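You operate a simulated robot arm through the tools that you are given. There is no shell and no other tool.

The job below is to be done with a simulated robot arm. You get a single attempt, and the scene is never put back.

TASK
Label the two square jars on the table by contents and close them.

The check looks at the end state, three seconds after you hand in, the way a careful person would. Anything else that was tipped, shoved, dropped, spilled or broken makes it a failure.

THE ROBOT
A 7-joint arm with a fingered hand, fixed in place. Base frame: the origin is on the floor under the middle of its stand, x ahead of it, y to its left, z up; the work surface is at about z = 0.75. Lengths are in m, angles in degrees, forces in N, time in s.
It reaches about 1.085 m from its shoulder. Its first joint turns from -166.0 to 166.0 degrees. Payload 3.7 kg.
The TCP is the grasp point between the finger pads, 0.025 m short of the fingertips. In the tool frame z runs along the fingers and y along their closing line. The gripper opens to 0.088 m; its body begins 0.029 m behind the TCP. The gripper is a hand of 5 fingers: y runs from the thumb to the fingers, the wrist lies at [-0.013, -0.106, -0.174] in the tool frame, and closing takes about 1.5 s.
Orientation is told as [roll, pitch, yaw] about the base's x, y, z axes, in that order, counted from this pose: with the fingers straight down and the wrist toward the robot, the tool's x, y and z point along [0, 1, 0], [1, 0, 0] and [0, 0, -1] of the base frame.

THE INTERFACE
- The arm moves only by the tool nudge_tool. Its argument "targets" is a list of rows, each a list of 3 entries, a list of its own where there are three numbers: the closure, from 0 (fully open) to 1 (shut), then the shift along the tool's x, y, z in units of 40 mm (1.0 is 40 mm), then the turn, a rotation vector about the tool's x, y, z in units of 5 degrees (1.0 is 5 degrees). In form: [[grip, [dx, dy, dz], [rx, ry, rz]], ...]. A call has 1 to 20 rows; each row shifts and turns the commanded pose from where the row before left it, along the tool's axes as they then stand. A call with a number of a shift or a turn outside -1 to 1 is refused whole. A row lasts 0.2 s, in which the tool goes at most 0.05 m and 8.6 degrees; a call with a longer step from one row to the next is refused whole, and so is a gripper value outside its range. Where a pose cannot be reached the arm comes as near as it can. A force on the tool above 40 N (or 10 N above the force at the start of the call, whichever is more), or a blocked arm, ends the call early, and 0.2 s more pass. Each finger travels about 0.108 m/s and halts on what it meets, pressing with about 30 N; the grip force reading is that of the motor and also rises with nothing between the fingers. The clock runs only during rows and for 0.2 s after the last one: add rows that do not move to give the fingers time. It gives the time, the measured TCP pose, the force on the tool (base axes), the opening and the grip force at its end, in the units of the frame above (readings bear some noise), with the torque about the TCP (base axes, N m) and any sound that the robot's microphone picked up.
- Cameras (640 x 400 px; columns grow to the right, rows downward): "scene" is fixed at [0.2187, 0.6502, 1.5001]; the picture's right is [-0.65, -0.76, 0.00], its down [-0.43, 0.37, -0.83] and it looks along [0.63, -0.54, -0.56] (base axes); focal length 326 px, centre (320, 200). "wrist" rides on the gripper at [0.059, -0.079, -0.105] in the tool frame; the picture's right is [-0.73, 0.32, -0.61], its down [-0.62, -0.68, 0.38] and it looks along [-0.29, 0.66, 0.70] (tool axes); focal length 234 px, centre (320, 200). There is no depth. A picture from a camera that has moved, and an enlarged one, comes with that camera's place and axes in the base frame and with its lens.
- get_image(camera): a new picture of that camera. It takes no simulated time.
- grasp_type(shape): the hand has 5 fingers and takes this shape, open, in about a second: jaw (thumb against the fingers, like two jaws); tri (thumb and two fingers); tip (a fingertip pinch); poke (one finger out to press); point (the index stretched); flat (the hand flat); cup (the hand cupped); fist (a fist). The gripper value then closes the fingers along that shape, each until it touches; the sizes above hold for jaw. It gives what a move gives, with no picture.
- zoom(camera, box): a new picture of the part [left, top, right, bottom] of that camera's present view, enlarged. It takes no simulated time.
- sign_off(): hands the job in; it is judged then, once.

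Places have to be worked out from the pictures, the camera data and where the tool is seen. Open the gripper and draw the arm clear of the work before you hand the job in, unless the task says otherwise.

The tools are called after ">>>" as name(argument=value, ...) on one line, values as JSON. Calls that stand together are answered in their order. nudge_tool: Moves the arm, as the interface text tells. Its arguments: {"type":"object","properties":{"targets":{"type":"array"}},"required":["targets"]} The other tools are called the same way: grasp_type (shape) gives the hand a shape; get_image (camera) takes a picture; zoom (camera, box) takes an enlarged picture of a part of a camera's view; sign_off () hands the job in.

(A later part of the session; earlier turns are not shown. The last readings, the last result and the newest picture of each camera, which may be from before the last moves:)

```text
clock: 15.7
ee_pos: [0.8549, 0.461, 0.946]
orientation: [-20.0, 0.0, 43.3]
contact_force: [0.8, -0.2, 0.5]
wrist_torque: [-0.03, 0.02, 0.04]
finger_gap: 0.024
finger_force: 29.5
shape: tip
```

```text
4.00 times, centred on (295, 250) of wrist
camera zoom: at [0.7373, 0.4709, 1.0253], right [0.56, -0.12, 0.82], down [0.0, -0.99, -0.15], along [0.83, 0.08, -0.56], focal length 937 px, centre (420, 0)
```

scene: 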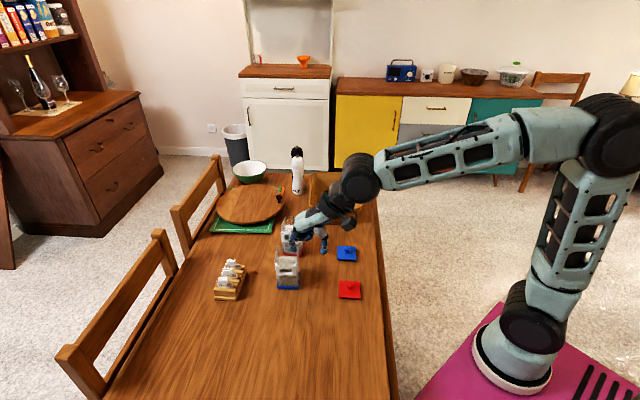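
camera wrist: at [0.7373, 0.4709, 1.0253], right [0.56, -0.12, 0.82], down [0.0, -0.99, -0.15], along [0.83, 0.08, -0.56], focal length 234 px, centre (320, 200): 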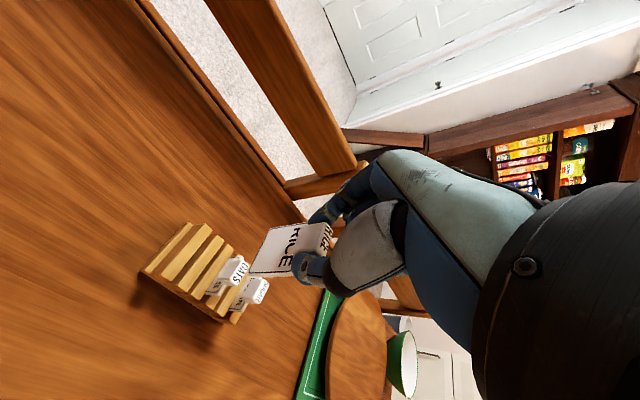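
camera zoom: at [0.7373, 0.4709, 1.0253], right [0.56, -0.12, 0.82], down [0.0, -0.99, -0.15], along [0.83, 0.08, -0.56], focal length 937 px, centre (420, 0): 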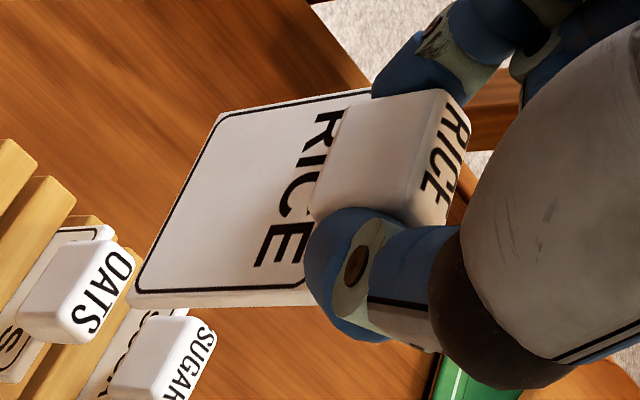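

I re-zoom the scene view on the held label itself.

>>> zoom(camera="scene", box=[200, 238, 235, 270])

>>> zoom(camera="scene", box=[205, 248, 230, 268])

```text
12.50 times, centred on (218, 254) of scene
camera zoom: at [0.2187, 0.6502, 1.5001], right [-0.65, -0.76, 0.0], down [-0.43, 0.37, -0.83], along [0.63, -0.54, -0.56], focal length 4072 px, centre (1601, -475)
```

zoom: 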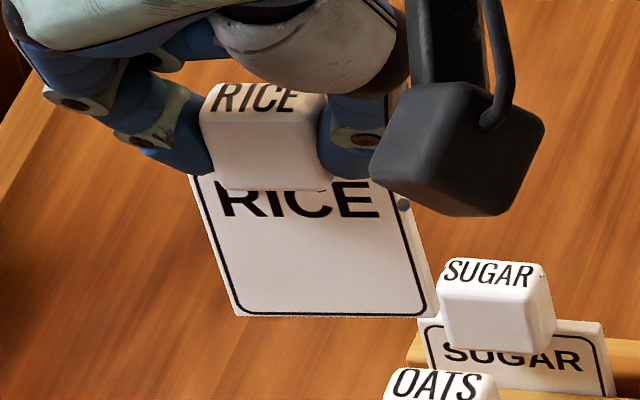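

```text
16.00 times, centred on (218, 258) of scene
camera zoom: at [0.2187, 0.6502, 1.5001], right [-0.65, -0.76, 0.0], down [-0.43, 0.37, -0.83], along [0.63, -0.54, -0.56], focal length 5212 px, centre (1960, -728)
```

zoom: 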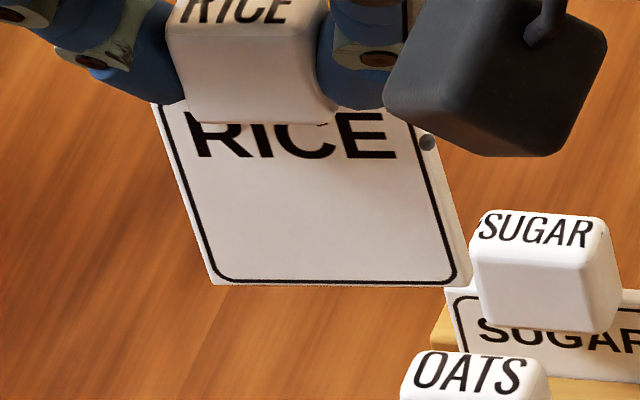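

I need a more exact view of the held plate's corners from the wrist camera to know its tilt in the grip.

>>> zoom(camera="wrist", box=[248, 215, 308, 285])

>>> zoom(camera="wrist", box=[290, 210, 340, 250])

```text
5.71 times, centred on (278, 250) of wrist
camera zoom: at [0.7373, 0.4709, 1.0253], right [0.56, -0.12, 0.82], down [0.0, -0.99, -0.15], along [0.83, 0.08, -0.56], focal length 1338 px, centre (560, -86)
```

zoom: 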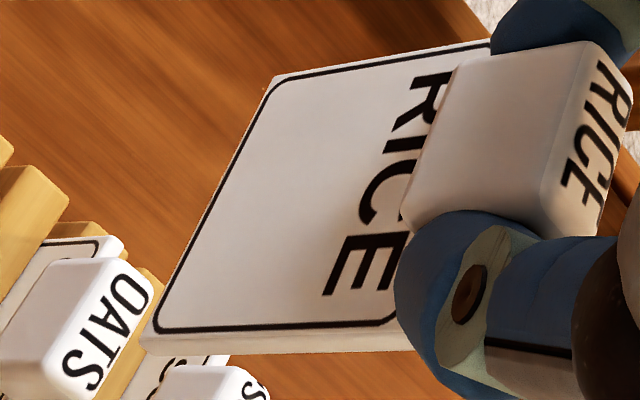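

```text
10.00 times, centred on (315, 230) of wrist
camera zoom: at [0.7373, 0.4709, 1.0253], right [0.56, -0.12, 0.82], down [0.0, -0.99, -0.15], along [0.83, 0.08, -0.56], focal length 2342 px, centre (370, -100)
```

zoom: 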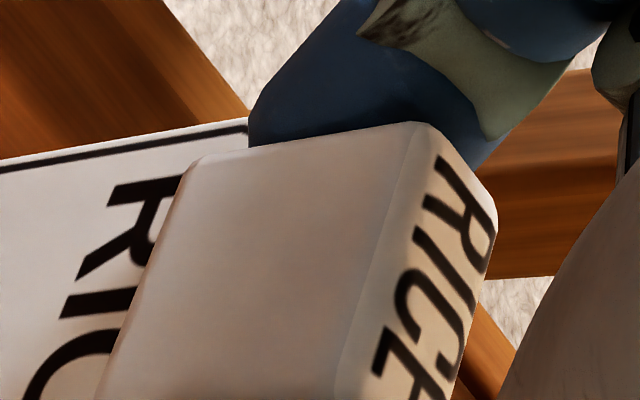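

I zoom tighter in the scene view for exact plate edges.

>>> zoom(camera="scene", box=[209, 250, 227, 264])

>>> zoom(camera="scene", box=[270, 246, 306, 292])

```text
16.00 times, centred on (218, 257) of scene
camera zoom: at [0.2187, 0.6502, 1.5001], right [-0.65, -0.76, 0.0], down [-0.43, 0.37, -0.83], along [0.63, -0.54, -0.56], focal length 5212 px, centre (1952, -712)
```

zoom: 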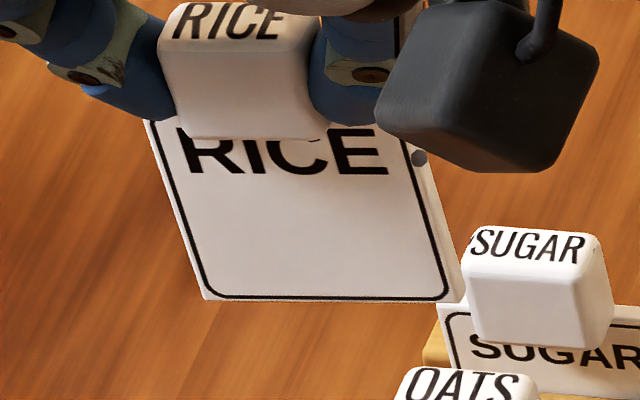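

```text
8.70 times, centred on (288, 269) of scene
camera zoom: at [0.2187, 0.6502, 1.5001], right [-0.65, -0.76, 0.0], down [-0.43, 0.37, -0.83], along [0.63, -0.54, -0.56], focal length 2833 px, centre (598, -400)
```

zoom: 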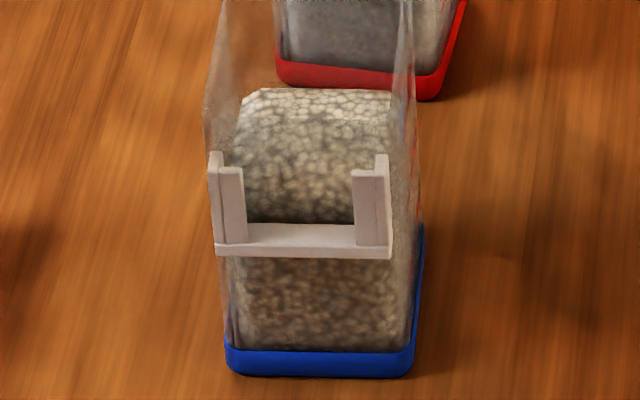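

The label is almost square in the grip (about 2° roll, yaw ≈ 46–47°, which suits the jar at ≈47°). I carry it at height to above the blue-base jar's holder for a relative alignment check.

>>> nudge_tool(targets=[[0.82, [-0.171, 0, -0.47], [0, 0, 0]], [0.82, [-0.149, -0.715, 0.054], [0, 0, 0]], [0.82, [-0.149, -0.715, 0.054], [0, 0, 0]], [0.82, [-0.149, -0.715, 0.054], [0, 0, 0]], [0.82, [-0.149, -0.715, 0.054], [0, 0, 0]], [0.82, [-0.149, -0.715, 0.054], [0, 0, 0]], [0.82, [-0.149, -0.715, 0.054], [0, 0, 0]], [0.82, [0, 0, 0], [0, 0, 0]]])

>>> get_image(camera="wrist")

>>> zoom(camera="scene", box=[250, 190, 330, 300])

>>> zoom(camera="wrist", box=[200, 200, 340, 340])

```text
clock: 17.5
ee_pos: [0.7571, 0.3114, 0.967]
orientation: [-20.0, 0.0, 43.4]
contact_force: [-0.4, 0.1, 0.3]
wrist_torque: [0.01, 0.05, 0.02]
finger_gap: 0.0245
finger_force: 30.1
shape: tip
```

```text
taken
camera wrist: at [0.6393, 0.3221, 1.0457], right [0.56, -0.12, 0.82], down [0.0, -0.99, -0.15], along [0.83, 0.08, -0.55], focal length 234 px, centre (320, 200)
```

wrist: 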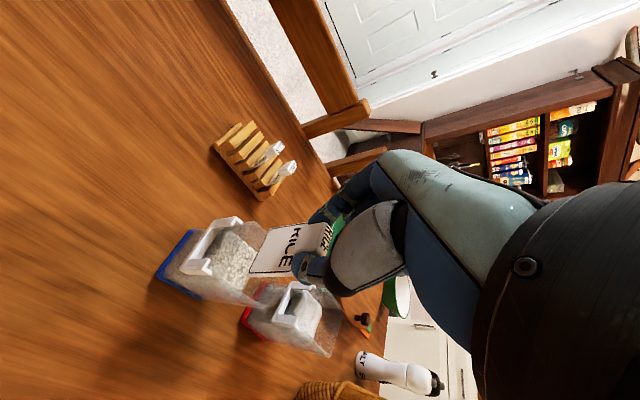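

```text
3.64 times, centred on (290, 245) of scene
camera zoom: at [0.2187, 0.6502, 1.5001], right [-0.65, -0.76, 0.0], down [-0.43, 0.37, -0.83], along [0.63, -0.54, -0.56], focal length 1185 px, centre (429, 36)
```

zoom: 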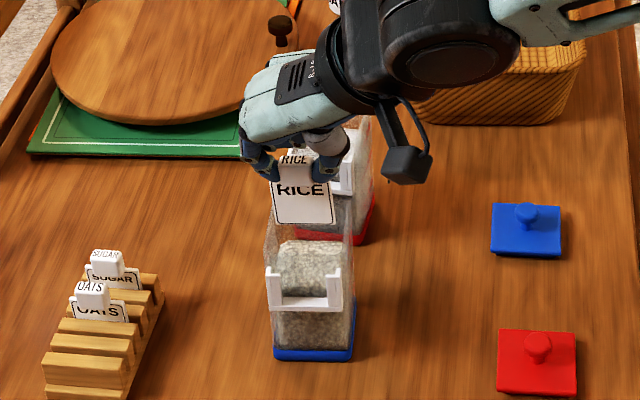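

```text
2.86 times, centred on (270, 270) of wrist
camera zoom: at [0.6393, 0.3221, 1.0457], right [0.56, -0.12, 0.82], down [0.0, -0.99, -0.15], along [0.83, 0.08, -0.55], focal length 669 px, centre (463, 0)
```

zoom: 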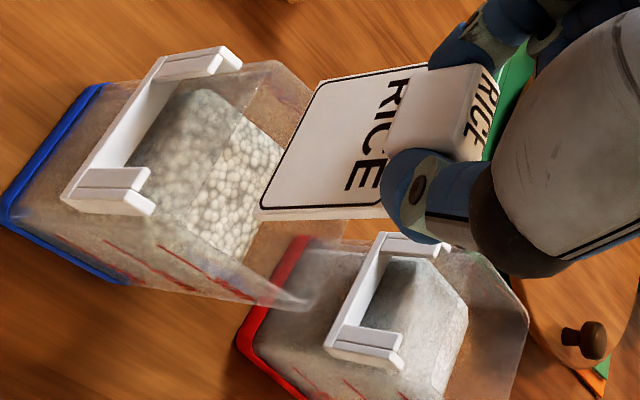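

Both the label and holder are visible in both cameras now. I zoom the scene view to measure lateral and depth offsets between label and slot.

>>> zoom(camera="scene", box=[268, 236, 308, 286])

>>> zoom(camera="wrist", box=[205, 210, 305, 280])

```text
8.00 times, centred on (288, 261) of scene
camera zoom: at [0.2187, 0.6502, 1.5001], right [-0.65, -0.76, 0.0], down [-0.43, 0.37, -0.83], along [0.63, -0.54, -0.56], focal length 2606 px, centre (576, -288)
```

zoom: 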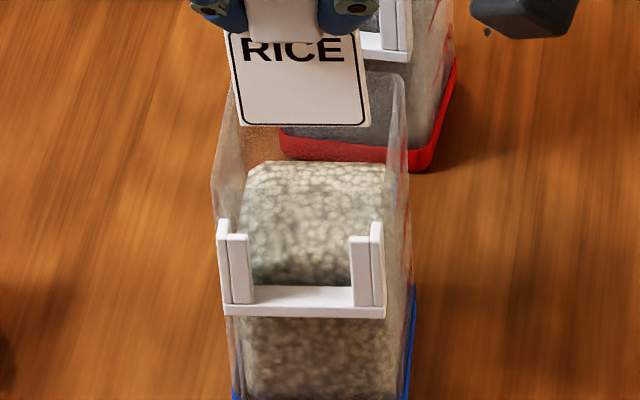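

```text
5.71 times, centred on (255, 245) of wrist
camera zoom: at [0.6393, 0.3221, 1.0457], right [0.56, -0.12, 0.82], down [0.0, -0.99, -0.15], along [0.83, 0.08, -0.55], focal length 1338 px, centre (691, -57)
```

zoom: 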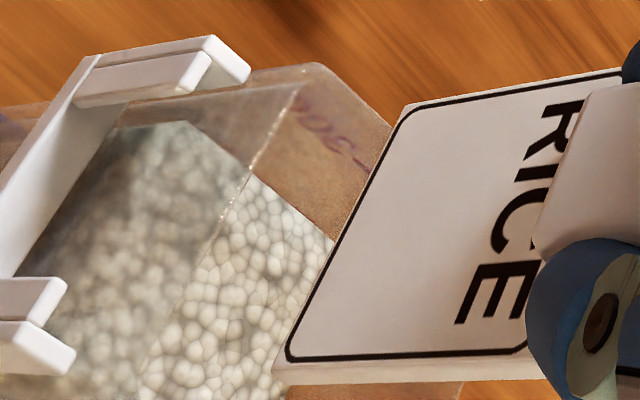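

Lateral: the label should shift about 3 mm toward +w. For the depth offset I zoom the wrist view on the whole holder.

>>> zoom(camera="wrist", box=[183, 210, 248, 280])

>>> zoom(camera="scene", box=[272, 258, 302, 282])

```text
5.71 times, centred on (216, 245) of wrist
camera zoom: at [0.6393, 0.3221, 1.0457], right [0.56, -0.12, 0.82], down [0.0, -0.99, -0.15], along [0.83, 0.08, -0.55], focal length 1338 px, centre (917, -57)
```

zoom: 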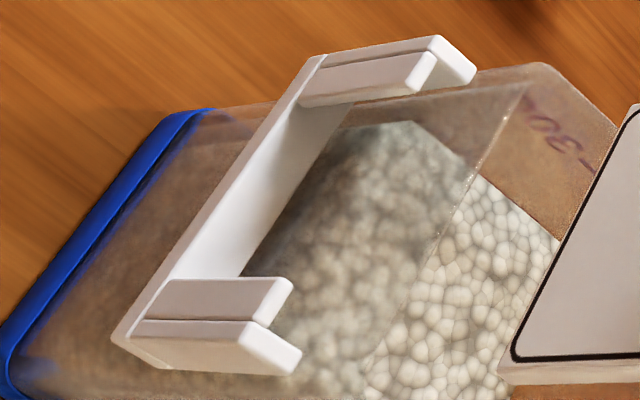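

```text
16.00 times, centred on (287, 270) of scene
camera zoom: at [0.2187, 0.6502, 1.5001], right [-0.65, -0.76, 0.0], down [-0.43, 0.37, -0.83], along [0.63, -0.54, -0.56], focal length 5212 px, centre (848, -920)
```

zoom: 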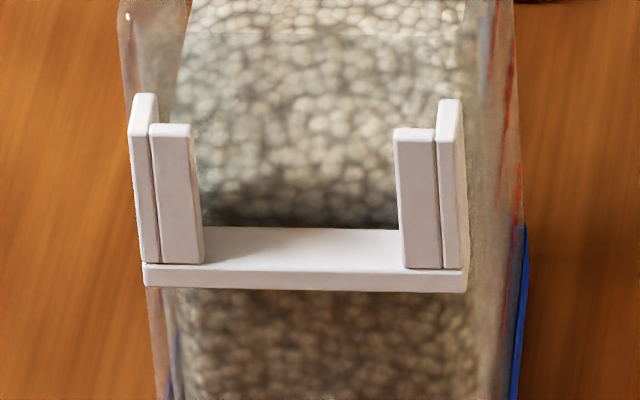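

Combining both cameras, the label's bottom edge is roughly 8 mm too far back (partly because it leans about 3–4° in the grip), ~2 mm too far to −w, at z ≈ 0.894. I level the lean with a 3.5° turn, shift forward and lower 20 mm, keeping above the rim.

>>> nudge_tool(targets=[[0.82, [0, 0, 0], [0, 0.7, 0]], [0.82, [0.12, 0.05, 0], [0, 0, 0]], [0.82, [0.12, 0, 0.45], [0, 0, 0]], [0.82, [0, 0, 0], [0, 0, 0]]])

>>> zoom(camera="scene", box=[268, 236, 308, 286])

>>> zoom(camera="wrist", box=[205, 200, 315, 300])

```text
clock: 18.5
ee_pos: [0.755, 0.3167, 0.948]
orientation: [-16.4, 0.0, 43.3]
contact_force: [-0.2, 0.1, -0.2]
wrist_torque: [0.03, 0.02, 0.01]
finger_gap: 0.0243
finger_force: 29.9
shape: tip
```

```text
8.00 times, centred on (288, 261) of scene
camera zoom: at [0.2187, 0.6502, 1.5001], right [-0.65, -0.76, 0.0], down [-0.43, 0.37, -0.83], along [0.63, -0.54, -0.56], focal length 2606 px, centre (576, -288)
```

zoom: 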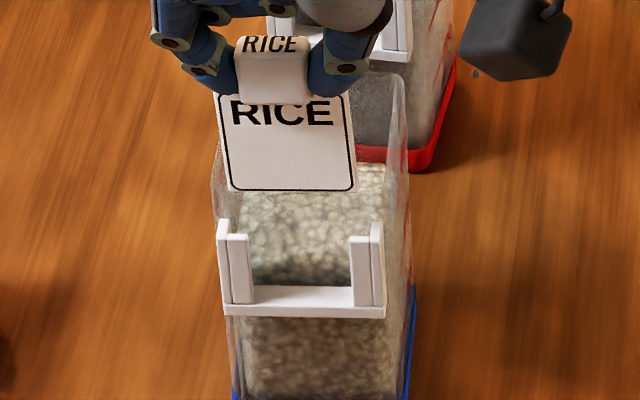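

```text
4.00 times, centred on (260, 250) of wrist
camera zoom: at [0.6408, 0.3251, 1.0312], right [0.59, -0.16, 0.79], down [-0.01, -0.98, -0.19], along [0.8, 0.11, -0.58], focal length 937 px, centre (560, 0)
```

zoom: 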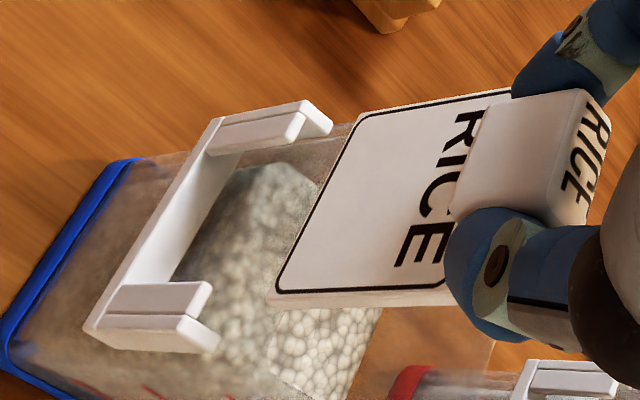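

The label is now close above the slot. I zoom both views tightly to measure the remaining offset.

>>> zoom(camera="wrist", box=[208, 218, 282, 292])

>>> zoom(camera="scene", box=[270, 247, 305, 282])

```text
5.41 times, centred on (245, 255) of wrist
camera zoom: at [0.6408, 0.3251, 1.0312], right [0.59, -0.16, 0.79], down [-0.01, -0.98, -0.19], along [0.8, 0.11, -0.58], focal length 1266 px, centre (725, -97)
```

zoom: 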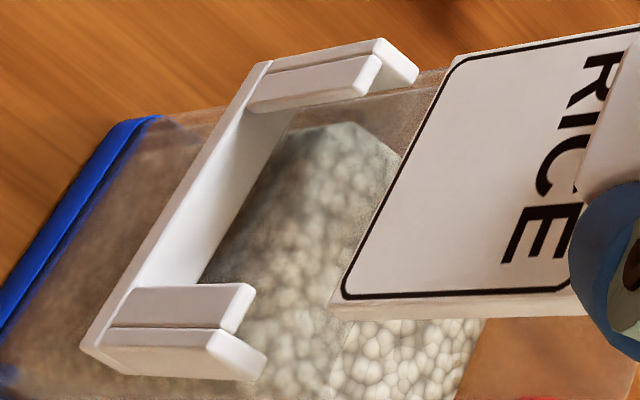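

```text
11.43 times, centred on (288, 264) of scene
camera zoom: at [0.2187, 0.6502, 1.5001], right [-0.65, -0.76, 0.0], down [-0.43, 0.37, -0.83], along [0.63, -0.54, -0.56], focal length 3723 px, centre (691, -537)
```

zoom: 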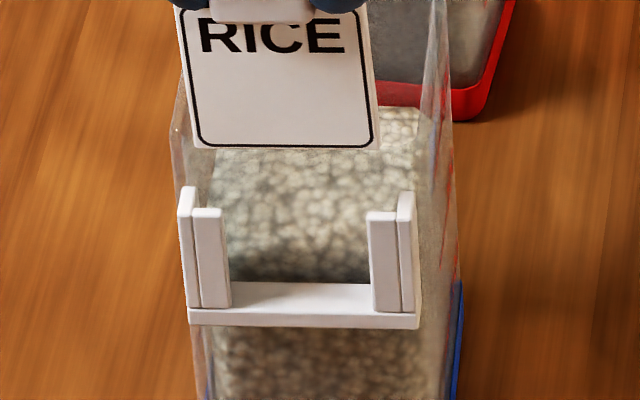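

The plate looks about 1.5 mm too far to +w and near the right depth. I correct laterally, and lower 8 mm gently while watching the force.

>>> nudge_tool(targets=[[0.82, [0, -0.0375, 0], [0, 0, 0]], [0.82, [0.028, 0, 0.096], [0, 0, 0]], [0.82, [0.028, 0, 0.096], [0, 0, 0]], [0.82, [0, 0, 0], [0, 0, 0]]])

>>> zoom(camera="scene", box=[270, 247, 305, 282])

>>> zoom(camera="wrist", box=[208, 218, 282, 292])

```text
clock: 19.5
ee_pos: [0.7559, 0.3166, 0.9391]
orientation: [-16.5, 0.0, 43.4]
contact_force: [-0.3, 0.0, -0.7]
wrist_torque: [-0.01, -0.01, 0.03]
finger_gap: 0.0245
finger_force: 30.4
shape: tip
```

```text
11.43 times, centred on (288, 264) of scene
camera zoom: at [0.2187, 0.6502, 1.5001], right [-0.65, -0.76, 0.0], down [-0.43, 0.37, -0.83], along [0.63, -0.54, -0.56], focal length 3723 px, centre (691, -537)
```

zoom: 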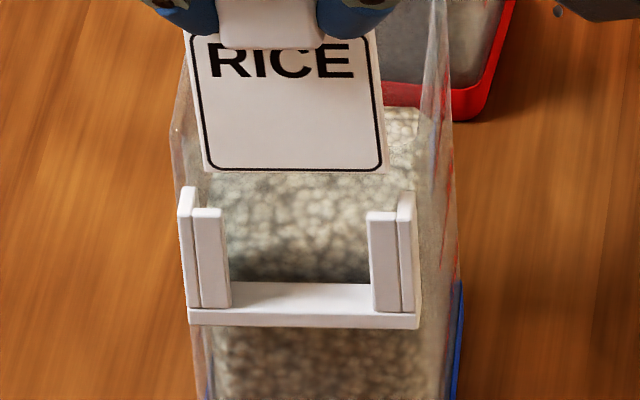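

```text
5.41 times, centred on (245, 255) of wrist
camera zoom: at [0.64, 0.3237, 1.023], right [0.59, -0.16, 0.79], down [-0.01, -0.98, -0.19], along [0.8, 0.11, -0.58], focal length 1266 px, centre (725, -97)
```

zoom: 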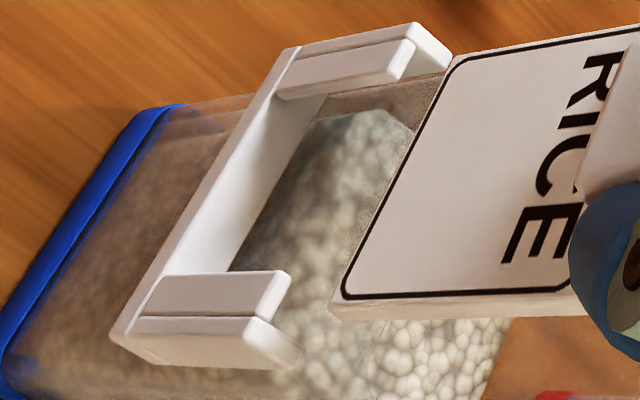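

Scene view shows the plate centred between the arms (≈3 mm each side) and the wrist view says the depth matches the slot. I keep lowering straight down in small steps, watching for contact.

>>> nudge_tool(targets=[[0.82, [0.0213, 0, 0.072], [0, 0, 0]], [0.82, [0.0213, 0, 0.072], [0, 0, 0]], [0.82, [0, 0, 0], [0, 0, 0]]])

>>> zoom(camera="scene", box=[270, 247, 305, 282])

>>> zoom(camera="wrist", box=[208, 218, 282, 292])

```text
clock: 20.3
ee_pos: [0.755, 0.3158, 0.9336]
orientation: [-16.4, 0.0, 43.4]
contact_force: [-0.4, 0.6, 0.7]
wrist_torque: [-0.03, 0.03, 0.0]
finger_gap: 0.0244
finger_force: 29.7
shape: tip
```

```text
11.43 times, centred on (288, 264) of scene
camera zoom: at [0.2187, 0.6502, 1.5001], right [-0.65, -0.76, 0.0], down [-0.43, 0.37, -0.83], along [0.63, -0.54, -0.56], focal length 3723 px, centre (691, -537)
```

zoom: 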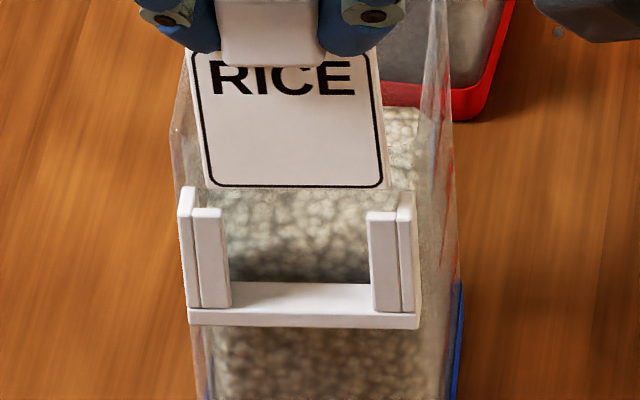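

```text
5.41 times, centred on (245, 255) of wrist
camera zoom: at [0.6402, 0.3236, 1.0175], right [0.59, -0.16, 0.79], down [-0.01, -0.98, -0.19], along [0.8, 0.11, -0.59], focal length 1266 px, centre (725, -97)
```

zoom: 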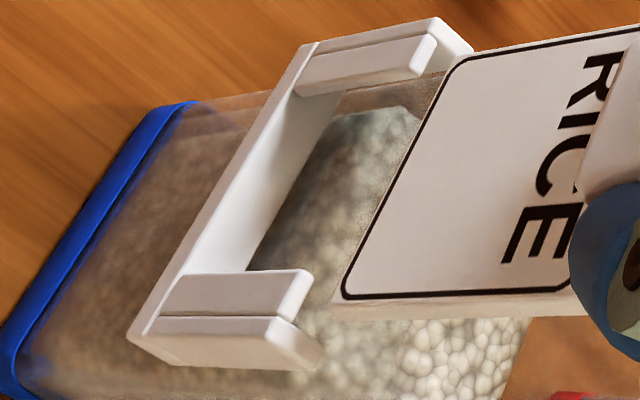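

No contact yet; the plate is about to pass the tops of the arms. I continue down another ~5 mm.

>>> nudge_tool(targets=[[0.82, [0.0177, 0, 0.06], [0, 0, 0]], [0.82, [0.0177, 0, 0.06], [0, 0, 0]], [0.82, [0, 0, 0], [0, 0, 0]]])

>>> zoom(camera="scene", box=[270, 247, 305, 282])

>>> zoom(camera="wrist", box=[208, 218, 282, 292])

```text
clock: 21.1
ee_pos: [0.7549, 0.3164, 0.9279]
orientation: [-16.5, -0.1, 43.4]
contact_force: [0.4, 0.2, -0.8]
wrist_torque: [0.0, -0.01, 0.02]
finger_gap: 0.0243
finger_force: 30.3
shape: tip
```

```text
11.43 times, centred on (288, 264) of scene
camera zoom: at [0.2187, 0.6502, 1.5001], right [-0.65, -0.76, 0.0], down [-0.43, 0.37, -0.83], along [0.63, -0.54, -0.56], focal length 3723 px, centre (691, -537)
```

zoom: 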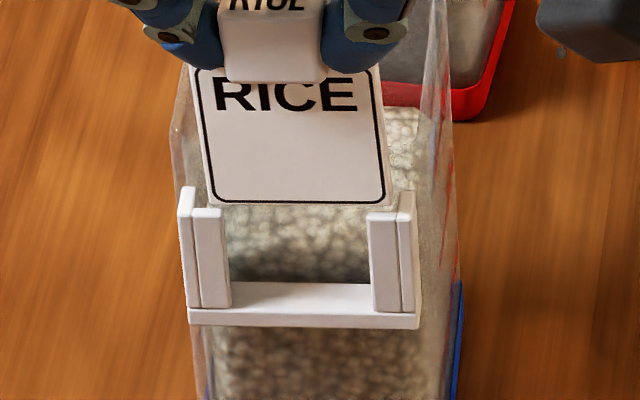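

```text
5.41 times, centred on (245, 255) of wrist
camera zoom: at [0.64, 0.3233, 1.0123], right [0.59, -0.16, 0.79], down [-0.01, -0.98, -0.19], along [0.8, 0.11, -0.58], focal length 1266 px, centre (725, -97)
```

zoom: 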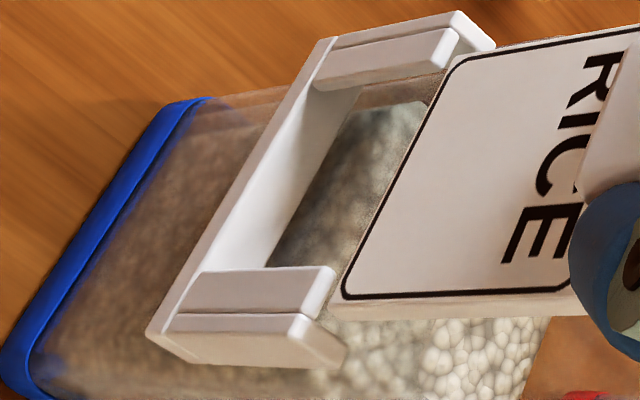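

The plate's bottom edge is now level with the lip tops and appears just behind them. I lower another 4 mm and check whether the lips start to cover the plate.

>>> nudge_tool(targets=[[0.82, [0.0142, 0, 0.048], [0, 0, 0]], [0.82, [0.0142, 0, 0.048], [0, 0, 0]], [0.82, [0, 0, 0], [0, 0, 0]]])

>>> zoom(camera="scene", box=[272, 254, 302, 282])

>>> zoom(camera="wrist", box=[208, 218, 282, 292])

```text
clock: 21.9
ee_pos: [0.7548, 0.3161, 0.9248]
orientation: [-16.5, -0.2, 43.4]
contact_force: [-1.3, -0.7, 12.5]
wrist_torque: [0.11, -0.04, -0.01]
finger_gap: 0.0247
finger_force: 29.9
shape: tip
```

```text
14.29 times, centred on (287, 268) of scene
camera zoom: at [0.2187, 0.6502, 1.5001], right [-0.65, -0.76, 0.0], down [-0.43, 0.37, -0.83], along [0.63, -0.54, -0.56], focal length 4654 px, centre (791, -771)
```

zoom: 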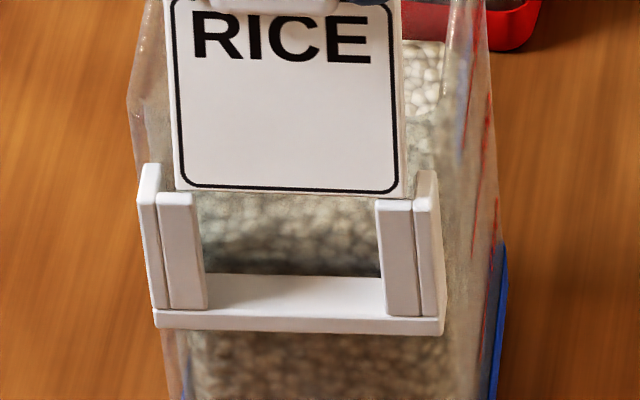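

```text
5.41 times, centred on (245, 255) of wrist
camera zoom: at [0.6397, 0.3234, 1.0089], right [0.59, -0.16, 0.79], down [-0.01, -0.98, -0.19], along [0.8, 0.11, -0.58], focal length 1266 px, centre (725, -97)
```

zoom: 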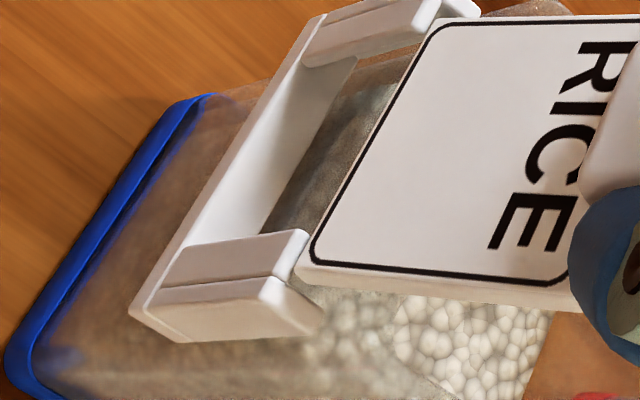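

Contact at 12.5 N: the plate landed on the lip tops and swung slightly forward in the grip. I back off upward 12 mm and look again.

>>> nudge_tool(targets=[[0.82, [-0.0426, 0, -0.144], [0, 0, 0]], [0.82, [-0.0426, 0, -0.144], [0, 0, 0]], [0.82, [0, 0, 0], [0, 0, 0]]])

>>> zoom(camera="scene", box=[270, 247, 305, 282])

>>> zoom(camera="wrist", box=[208, 208, 308, 292])

```text
clock: 22.7
ee_pos: [0.7564, 0.3167, 0.9364]
orientation: [-16.6, 0.0, 43.4]
contact_force: [-0.6, -0.3, 1.2]
wrist_torque: [0.03, 0.01, 0.0]
finger_gap: 0.0244
finger_force: 29.9
shape: tip
```

```text
11.43 times, centred on (288, 264) of scene
camera zoom: at [0.2187, 0.6502, 1.5001], right [-0.65, -0.76, 0.0], down [-0.43, 0.37, -0.83], along [0.63, -0.54, -0.56], focal length 3723 px, centre (691, -537)
```

zoom: 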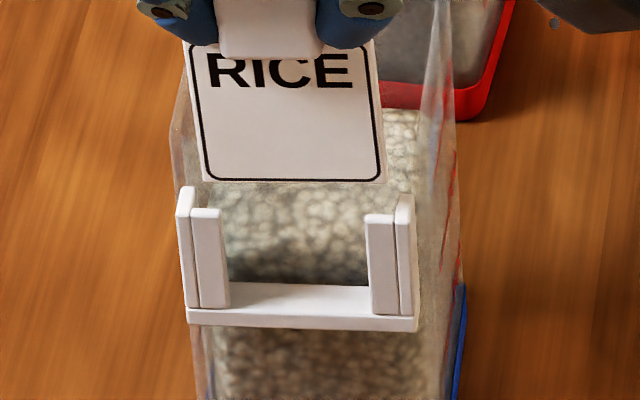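

```text
4.76 times, centred on (258, 250) of wrist
camera zoom: at [0.6405, 0.3241, 1.0199], right [0.59, -0.16, 0.79], down [-0.01, -0.98, -0.19], along [0.8, 0.11, -0.59], focal length 1115 px, centre (615, -38)
```

zoom: 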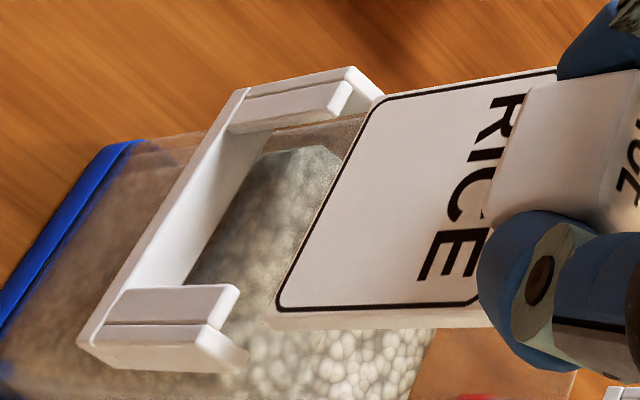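

The label returned to its pose in the grip; it needs to go slightly further back, and its yaw is ~1.3° more than the jar's. I correct both and descend again to just above the lips.

>>> nudge_tool(targets=[[0.82, [0, 0, 0], [0, 0, 0.26]], [0.82, [-0.036, 0, 0.0106], [0, 0, 0]], [0.82, [0.0302, 0, 0.102], [0, 0, 0]], [0.82, [0.0302, 0, 0.102], [0, 0, 0]], [0.82, [0, 0, 0], [0, 0, 0]]])

>>> zoom(camera="scene", box=[272, 254, 302, 282])

>>> zoom(camera="wrist", box=[208, 208, 288, 292])

```text
clock: 23.9
ee_pos: [0.755, 0.3154, 0.9253]
orientation: [-16.5, -0.3, 42.3]
contact_force: [0.0, -0.4, 0.1]
wrist_torque: [0.02, -0.04, 0.0]
finger_gap: 0.0247
finger_force: 30.3
shape: tip
```

```text
14.29 times, centred on (287, 268) of scene
camera zoom: at [0.2187, 0.6502, 1.5001], right [-0.65, -0.76, 0.0], down [-0.43, 0.37, -0.83], along [0.63, -0.54, -0.56], focal length 4654 px, centre (791, -771)
```

zoom: 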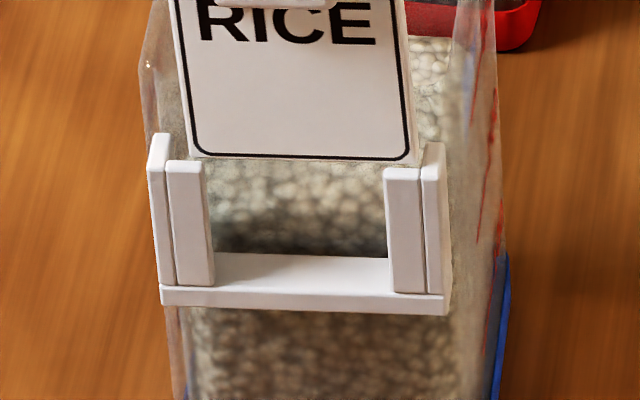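

```text
4.76 times, centred on (248, 250) of wrist
camera zoom: at [0.6405, 0.3246, 1.0097], right [0.59, -0.17, 0.79], down [-0.03, -0.98, -0.19], along [0.81, 0.09, -0.58], focal length 1115 px, centre (663, -38)
```

zoom: 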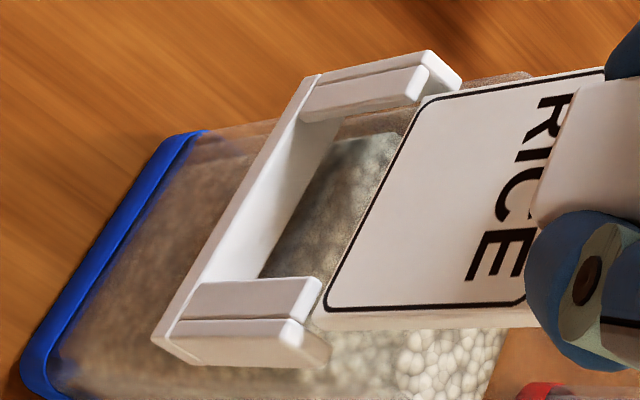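

Now parallel with the holder, and at the height where it touched before there is no contact. I lower 3 mm more.

>>> nudge_tool(targets=[[0.82, [0.0106, 0, 0.036], [0, 0, 0]], [0.82, [0.0106, 0, 0.036], [0, 0, 0]], [0.82, [0, 0, 0], [0, 0, 0]]])

>>> zoom(camera="scene", box=[272, 254, 302, 282])

>>> zoom(camera="wrist", box=[208, 208, 288, 292])

```text
clock: 24.7
ee_pos: [0.7559, 0.315, 0.9242]
orientation: [-16.5, -0.6, 42.2]
contact_force: [0.6, 0.3, 11.6]
wrist_torque: [-0.11, 0.02, -0.07]
finger_gap: 0.0249
finger_force: 30.5
shape: tip
```

```text
14.29 times, centred on (287, 268) of scene
camera zoom: at [0.2187, 0.6502, 1.5001], right [-0.65, -0.76, 0.0], down [-0.43, 0.37, -0.83], along [0.63, -0.54, -0.56], focal length 4654 px, centre (791, -771)
```

zoom: 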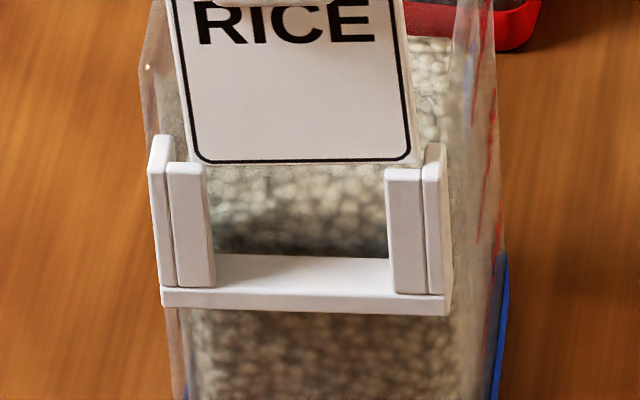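

```text
4.76 times, centred on (248, 250) of wrist
camera zoom: at [0.6408, 0.3245, 1.0079], right [0.59, -0.18, 0.79], down [-0.03, -0.98, -0.2], along [0.81, 0.09, -0.58], focal length 1115 px, centre (663, -38)
```

zoom: 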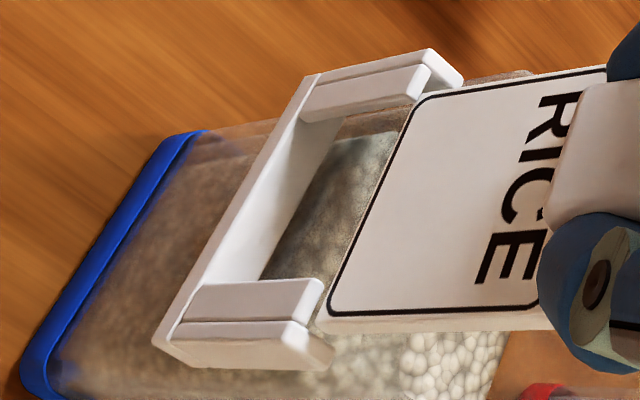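

Contact again (11.6 N), now at the −w corner by the torque reading. I lift 3 mm, move 1.3 mm further back, half-undo the yaw change, and lower again.

>>> nudge_tool(targets=[[0.82, [-0.0213, 0, -0.072], [0, 0, 0]], [0.82, [-0.032, 0, 0.0092], [0, 0, -0.1]], [0.82, [0, 0, 0], [0, 0, 0]], [0.82, [0.0142, 0, 0.048], [0, 0, 0]], [0.82, [0, 0, 0], [0, 0, 0]]])

>>> zoom(camera="scene", box=[272, 254, 302, 282])

>>> zoom(camera="wrist", box=[208, 208, 288, 292])

```text
clock: 25.9
ee_pos: [0.7575, 0.3126, 0.9239]
orientation: [-16.5, -0.3, 42.7]
contact_force: [-0.2, -0.2, -0.5]
wrist_torque: [-0.01, 0.01, -0.02]
finger_gap: 0.025
finger_force: 30.5
shape: tip
```

```text
14.29 times, centred on (287, 268) of scene
camera zoom: at [0.2187, 0.6502, 1.5001], right [-0.65, -0.76, 0.0], down [-0.43, 0.37, -0.83], along [0.63, -0.54, -0.56], focal length 4654 px, centre (791, -771)
```

zoom: 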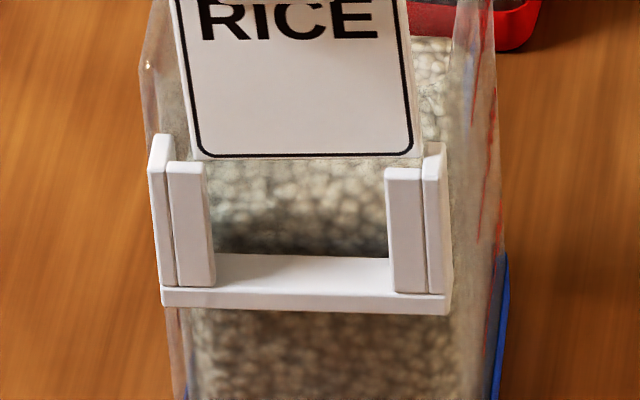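

```text
4.76 times, centred on (248, 250) of wrist
camera zoom: at [0.6424, 0.3223, 1.0085], right [0.59, -0.17, 0.79], down [-0.02, -0.98, -0.19], along [0.81, 0.1, -0.58], focal length 1115 px, centre (663, -38)
```

zoom: 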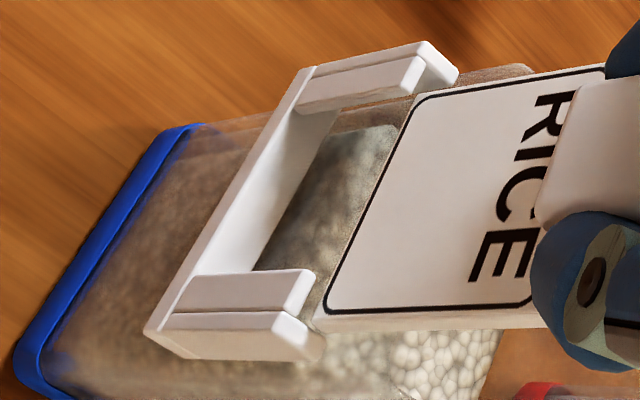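

No contact now, but the plate is ~1.5 mm off to −w and its yaw is ~1.5–2° more than the holder. I raise 1.5 mm, fix both and check.

>>> nudge_tool(targets=[[0.82, [-0.0106, 0, -0.036], [0, 0, 0]], [0.82, [0, 0.0375, 0], [0, 0, 0.32]], [0.82, [0, 0, 0], [0, 0, 0]]])

>>> zoom(camera="scene", box=[272, 254, 302, 282])

>>> zoom(camera="wrist", box=[208, 208, 288, 292])

```text
clock: 26.7
ee_pos: [0.7588, 0.315, 0.9258]
orientation: [-16.4, -0.7, 41.1]
contact_force: [-0.1, 0.3, 0.5]
wrist_torque: [0.01, 0.02, 0.01]
finger_gap: 0.025
finger_force: 29.6
shape: tip
```

```text
14.29 times, centred on (287, 268) of scene
camera zoom: at [0.2187, 0.6502, 1.5001], right [-0.65, -0.76, 0.0], down [-0.43, 0.37, -0.83], along [0.63, -0.54, -0.56], focal length 4654 px, centre (791, -771)
```

zoom: 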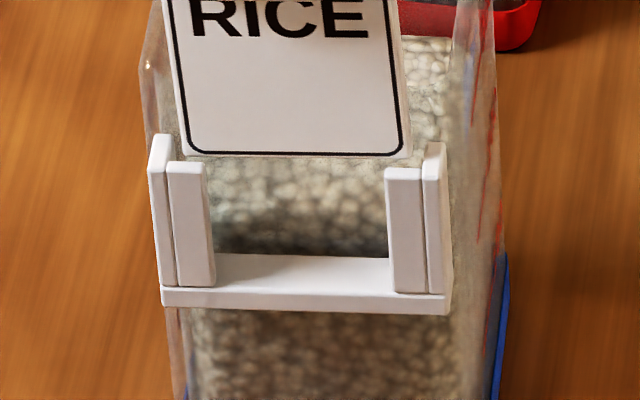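

```text
4.76 times, centred on (248, 250) of wrist
camera zoom: at [0.643, 0.3263, 1.0088], right [0.58, -0.19, 0.79], down [-0.05, -0.98, -0.2], along [0.81, 0.08, -0.58], focal length 1115 px, centre (663, -38)
```

zoom: 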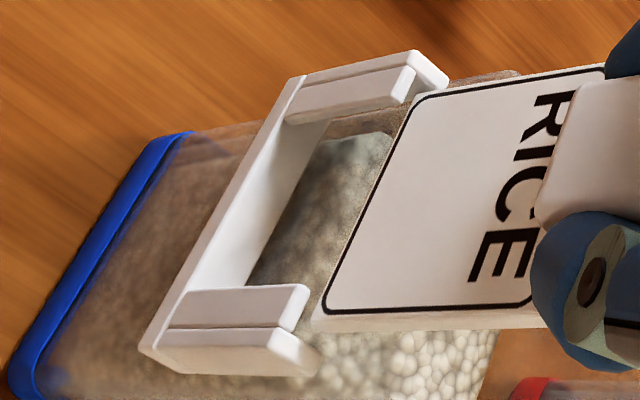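

The remaining slope mismatch in the scene view is a ~2° roll of the plate (side edges vs the arms). I raise slightly, roll the hand −2° and compensate sideways.

>>> nudge_tool(targets=[[0.82, [-0.0142, 0, -0.048], [0, 0, 0]], [0.82, [0, 0, 0], [-0.4, 0, 0]], [0.82, [0, -0.0625, 0], [0, 0, 0]], [0.82, [0, 0, 0], [0, 0, 0]]])

>>> zoom(camera="scene", box=[272, 252, 302, 280])

>>> zoom(camera="wrist", box=[208, 208, 288, 292])

```text
clock: 27.7
ee_pos: [0.7558, 0.3126, 0.9293]
orientation: [-16.5, -2.6, 41.8]
contact_force: [0.4, 0.2, -1.2]
wrist_torque: [0.02, 0.02, 0.0]
finger_gap: 0.0249
finger_force: 29.8
shape: tip
```

```text
14.29 times, centred on (287, 266) of scene
camera zoom: at [0.2187, 0.6502, 1.5001], right [-0.65, -0.76, 0.0], down [-0.43, 0.37, -0.83], along [0.63, -0.54, -0.56], focal length 4654 px, centre (791, -743)
```

zoom: 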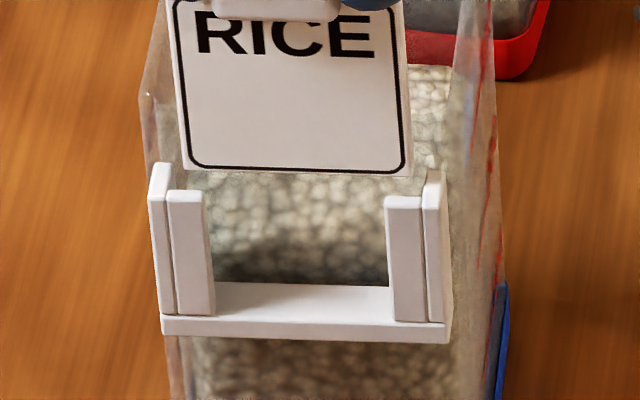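

```text
4.76 times, centred on (248, 250) of wrist
camera zoom: at [0.6385, 0.3219, 1.0086], right [0.56, -0.2, 0.8], down [-0.03, -0.97, -0.22], along [0.83, 0.1, -0.55], focal length 1115 px, centre (663, -38)
```

zoom: 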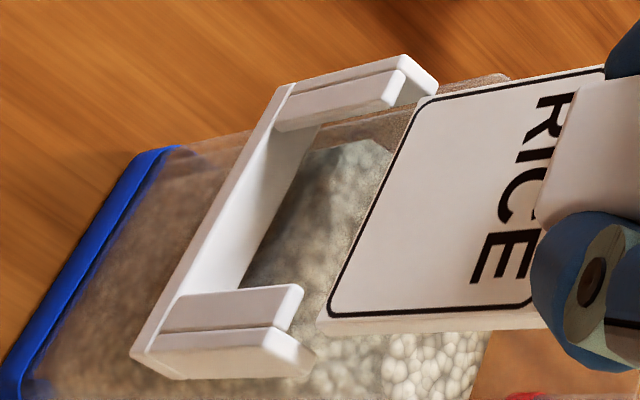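

The plate is now parallel to the holder and laterally centred. I shift another 0.8 mm back and lower 5 mm in small increments.

>>> nudge_tool(targets=[[0.82, [-0.019, 0, 0.0057], [0, 0, 0]], [0.82, [0.0177, 0, 0.06], [0, 0, 0]], [0.82, [0.0177, 0, 0.06], [0, 0, 0]], [0.82, [0, 0, 0], [0, 0, 0]]])

>>> zoom(camera="scene", box=[272, 252, 302, 280])

>>> zoom(camera="wrist", box=[208, 208, 288, 292])

```text
clock: 28.7
ee_pos: [0.7564, 0.3128, 0.9242]
orientation: [-16.5, -2.6, 41.7]
contact_force: [-0.4, 0.3, 0.9]
wrist_torque: [0.02, 0.0, 0.03]
finger_gap: 0.025
finger_force: 30.5
shape: tip
```

```text
14.29 times, centred on (287, 266) of scene
camera zoom: at [0.2187, 0.6502, 1.5001], right [-0.65, -0.76, 0.0], down [-0.43, 0.37, -0.83], along [0.63, -0.54, -0.56], focal length 4654 px, centre (791, -743)
```

zoom: 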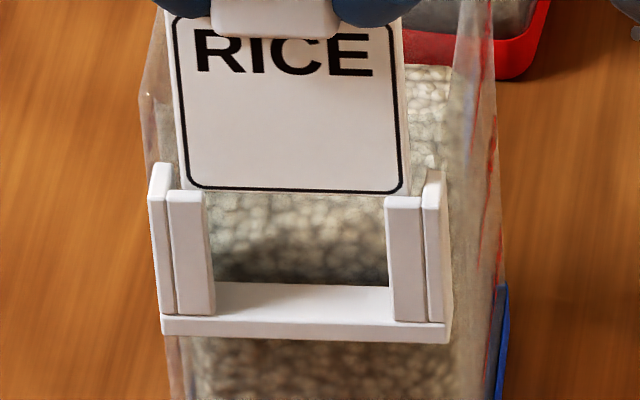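

```text
4.76 times, centred on (248, 250) of wrist
camera zoom: at [0.6394, 0.3218, 1.0037], right [0.56, -0.2, 0.8], down [-0.03, -0.97, -0.22], along [0.83, 0.1, -0.55], focal length 1115 px, centre (663, -38)
```

zoom: 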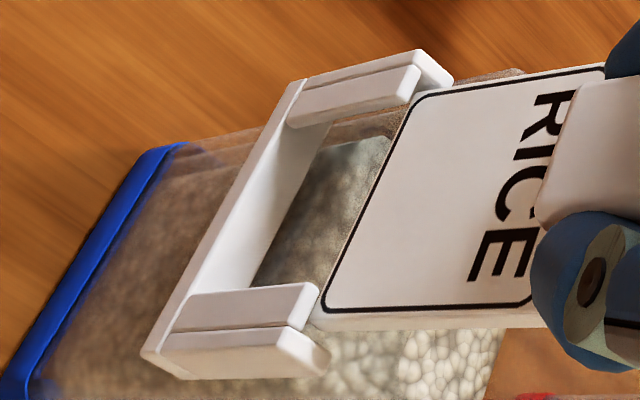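

No contact at the height where it previously touched; the lips seem to begin covering the plate's lower corners. I continue down 3 mm.

>>> nudge_tool(targets=[[0.82, [0.0106, 0, 0.036], [0, 0, 0]], [0.82, [0.0106, 0, 0.036], [0, 0, 0]], [0.82, [0, 0, 0], [0, 0, 0]]])

>>> zoom(camera="scene", box=[272, 252, 302, 280])

>>> zoom(camera="wrist", box=[208, 208, 288, 292])

```text
clock: 29.5
ee_pos: [0.7574, 0.3133, 0.9213]
orientation: [-16.6, -2.6, 41.7]
contact_force: [-0.4, 0.6, 0.3]
wrist_torque: [0.02, 0.01, -0.01]
finger_gap: 0.0253
finger_force: 30.0
shape: tip
```

```text
14.29 times, centred on (287, 266) of scene
camera zoom: at [0.2187, 0.6502, 1.5001], right [-0.65, -0.76, 0.0], down [-0.43, 0.37, -0.83], along [0.63, -0.54, -0.56], focal length 4654 px, centre (791, -743)
```

zoom: 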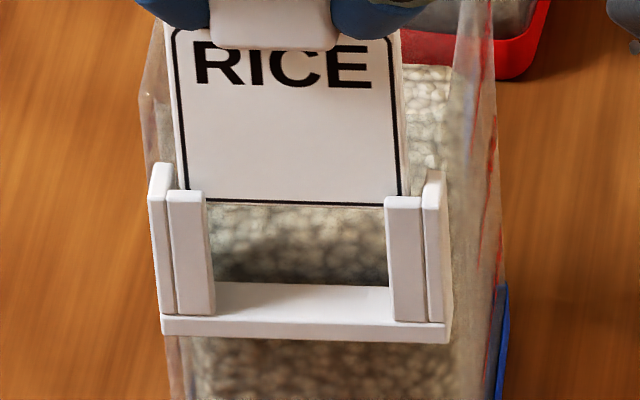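

```text
4.76 times, centred on (248, 250) of wrist
camera zoom: at [0.6396, 0.3221, 1.0007], right [0.56, -0.2, 0.8], down [-0.03, -0.97, -0.22], along [0.83, 0.1, -0.55], focal length 1115 px, centre (663, -38)
```

zoom: 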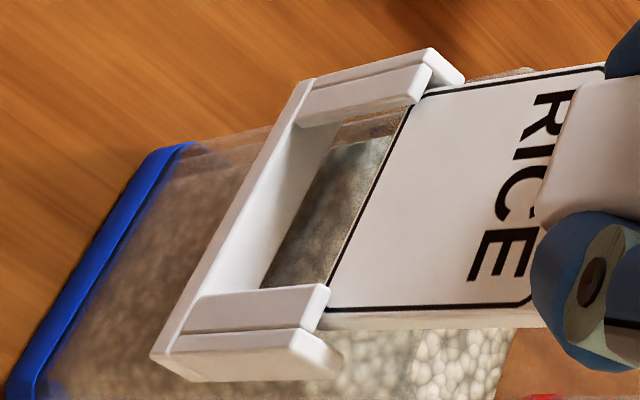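

The lips now clearly cover the plate's lower corners: it is in the slot with no contact force. I continue straight down (accounting for the small tilt) in monitored increments.

>>> nudge_tool(targets=[[0.82, [0.0284, -0.0045, 0.0958], [0, 0, 0]], [0.82, [0.0284, -0.0045, 0.0958], [0, 0, 0]], [0.82, [0, 0, 0], [0, 0, 0]]])

>>> zoom(camera="scene", box=[272, 252, 302, 280])

>>> zoom(camera="wrist", box=[208, 208, 288, 292])

```text
clock: 30.3
ee_pos: [0.7568, 0.3124, 0.9119]
orientation: [-16.5, -2.6, 41.8]
contact_force: [-0.3, 0.7, 0.5]
wrist_torque: [0.01, -0.01, 0.04]
finger_gap: 0.025
finger_force: 30.2
shape: tip
```

```text
14.29 times, centred on (287, 266) of scene
camera zoom: at [0.2187, 0.6502, 1.5001], right [-0.65, -0.76, 0.0], down [-0.43, 0.37, -0.83], along [0.63, -0.54, -0.56], focal length 4654 px, centre (791, -743)
```

zoom: 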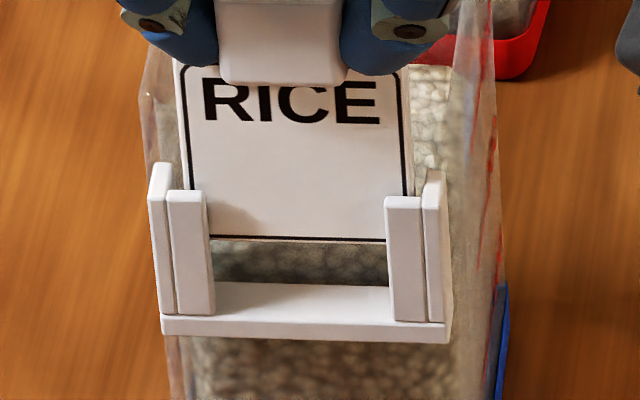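

```text
4.76 times, centred on (248, 250) of wrist
camera zoom: at [0.6387, 0.3213, 0.9919], right [0.56, -0.2, 0.8], down [-0.03, -0.97, -0.22], along [0.83, 0.1, -0.55], focal length 1115 px, centre (663, -38)
```

zoom: 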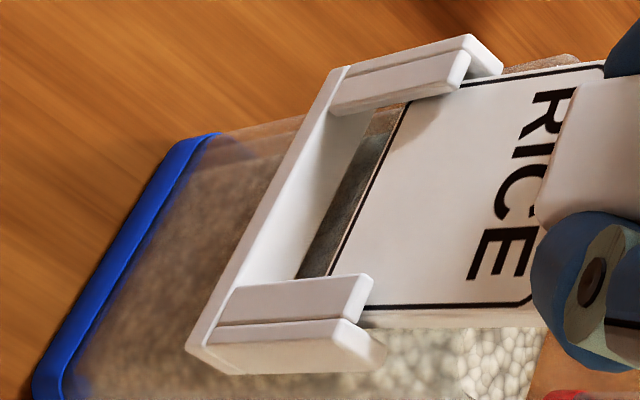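

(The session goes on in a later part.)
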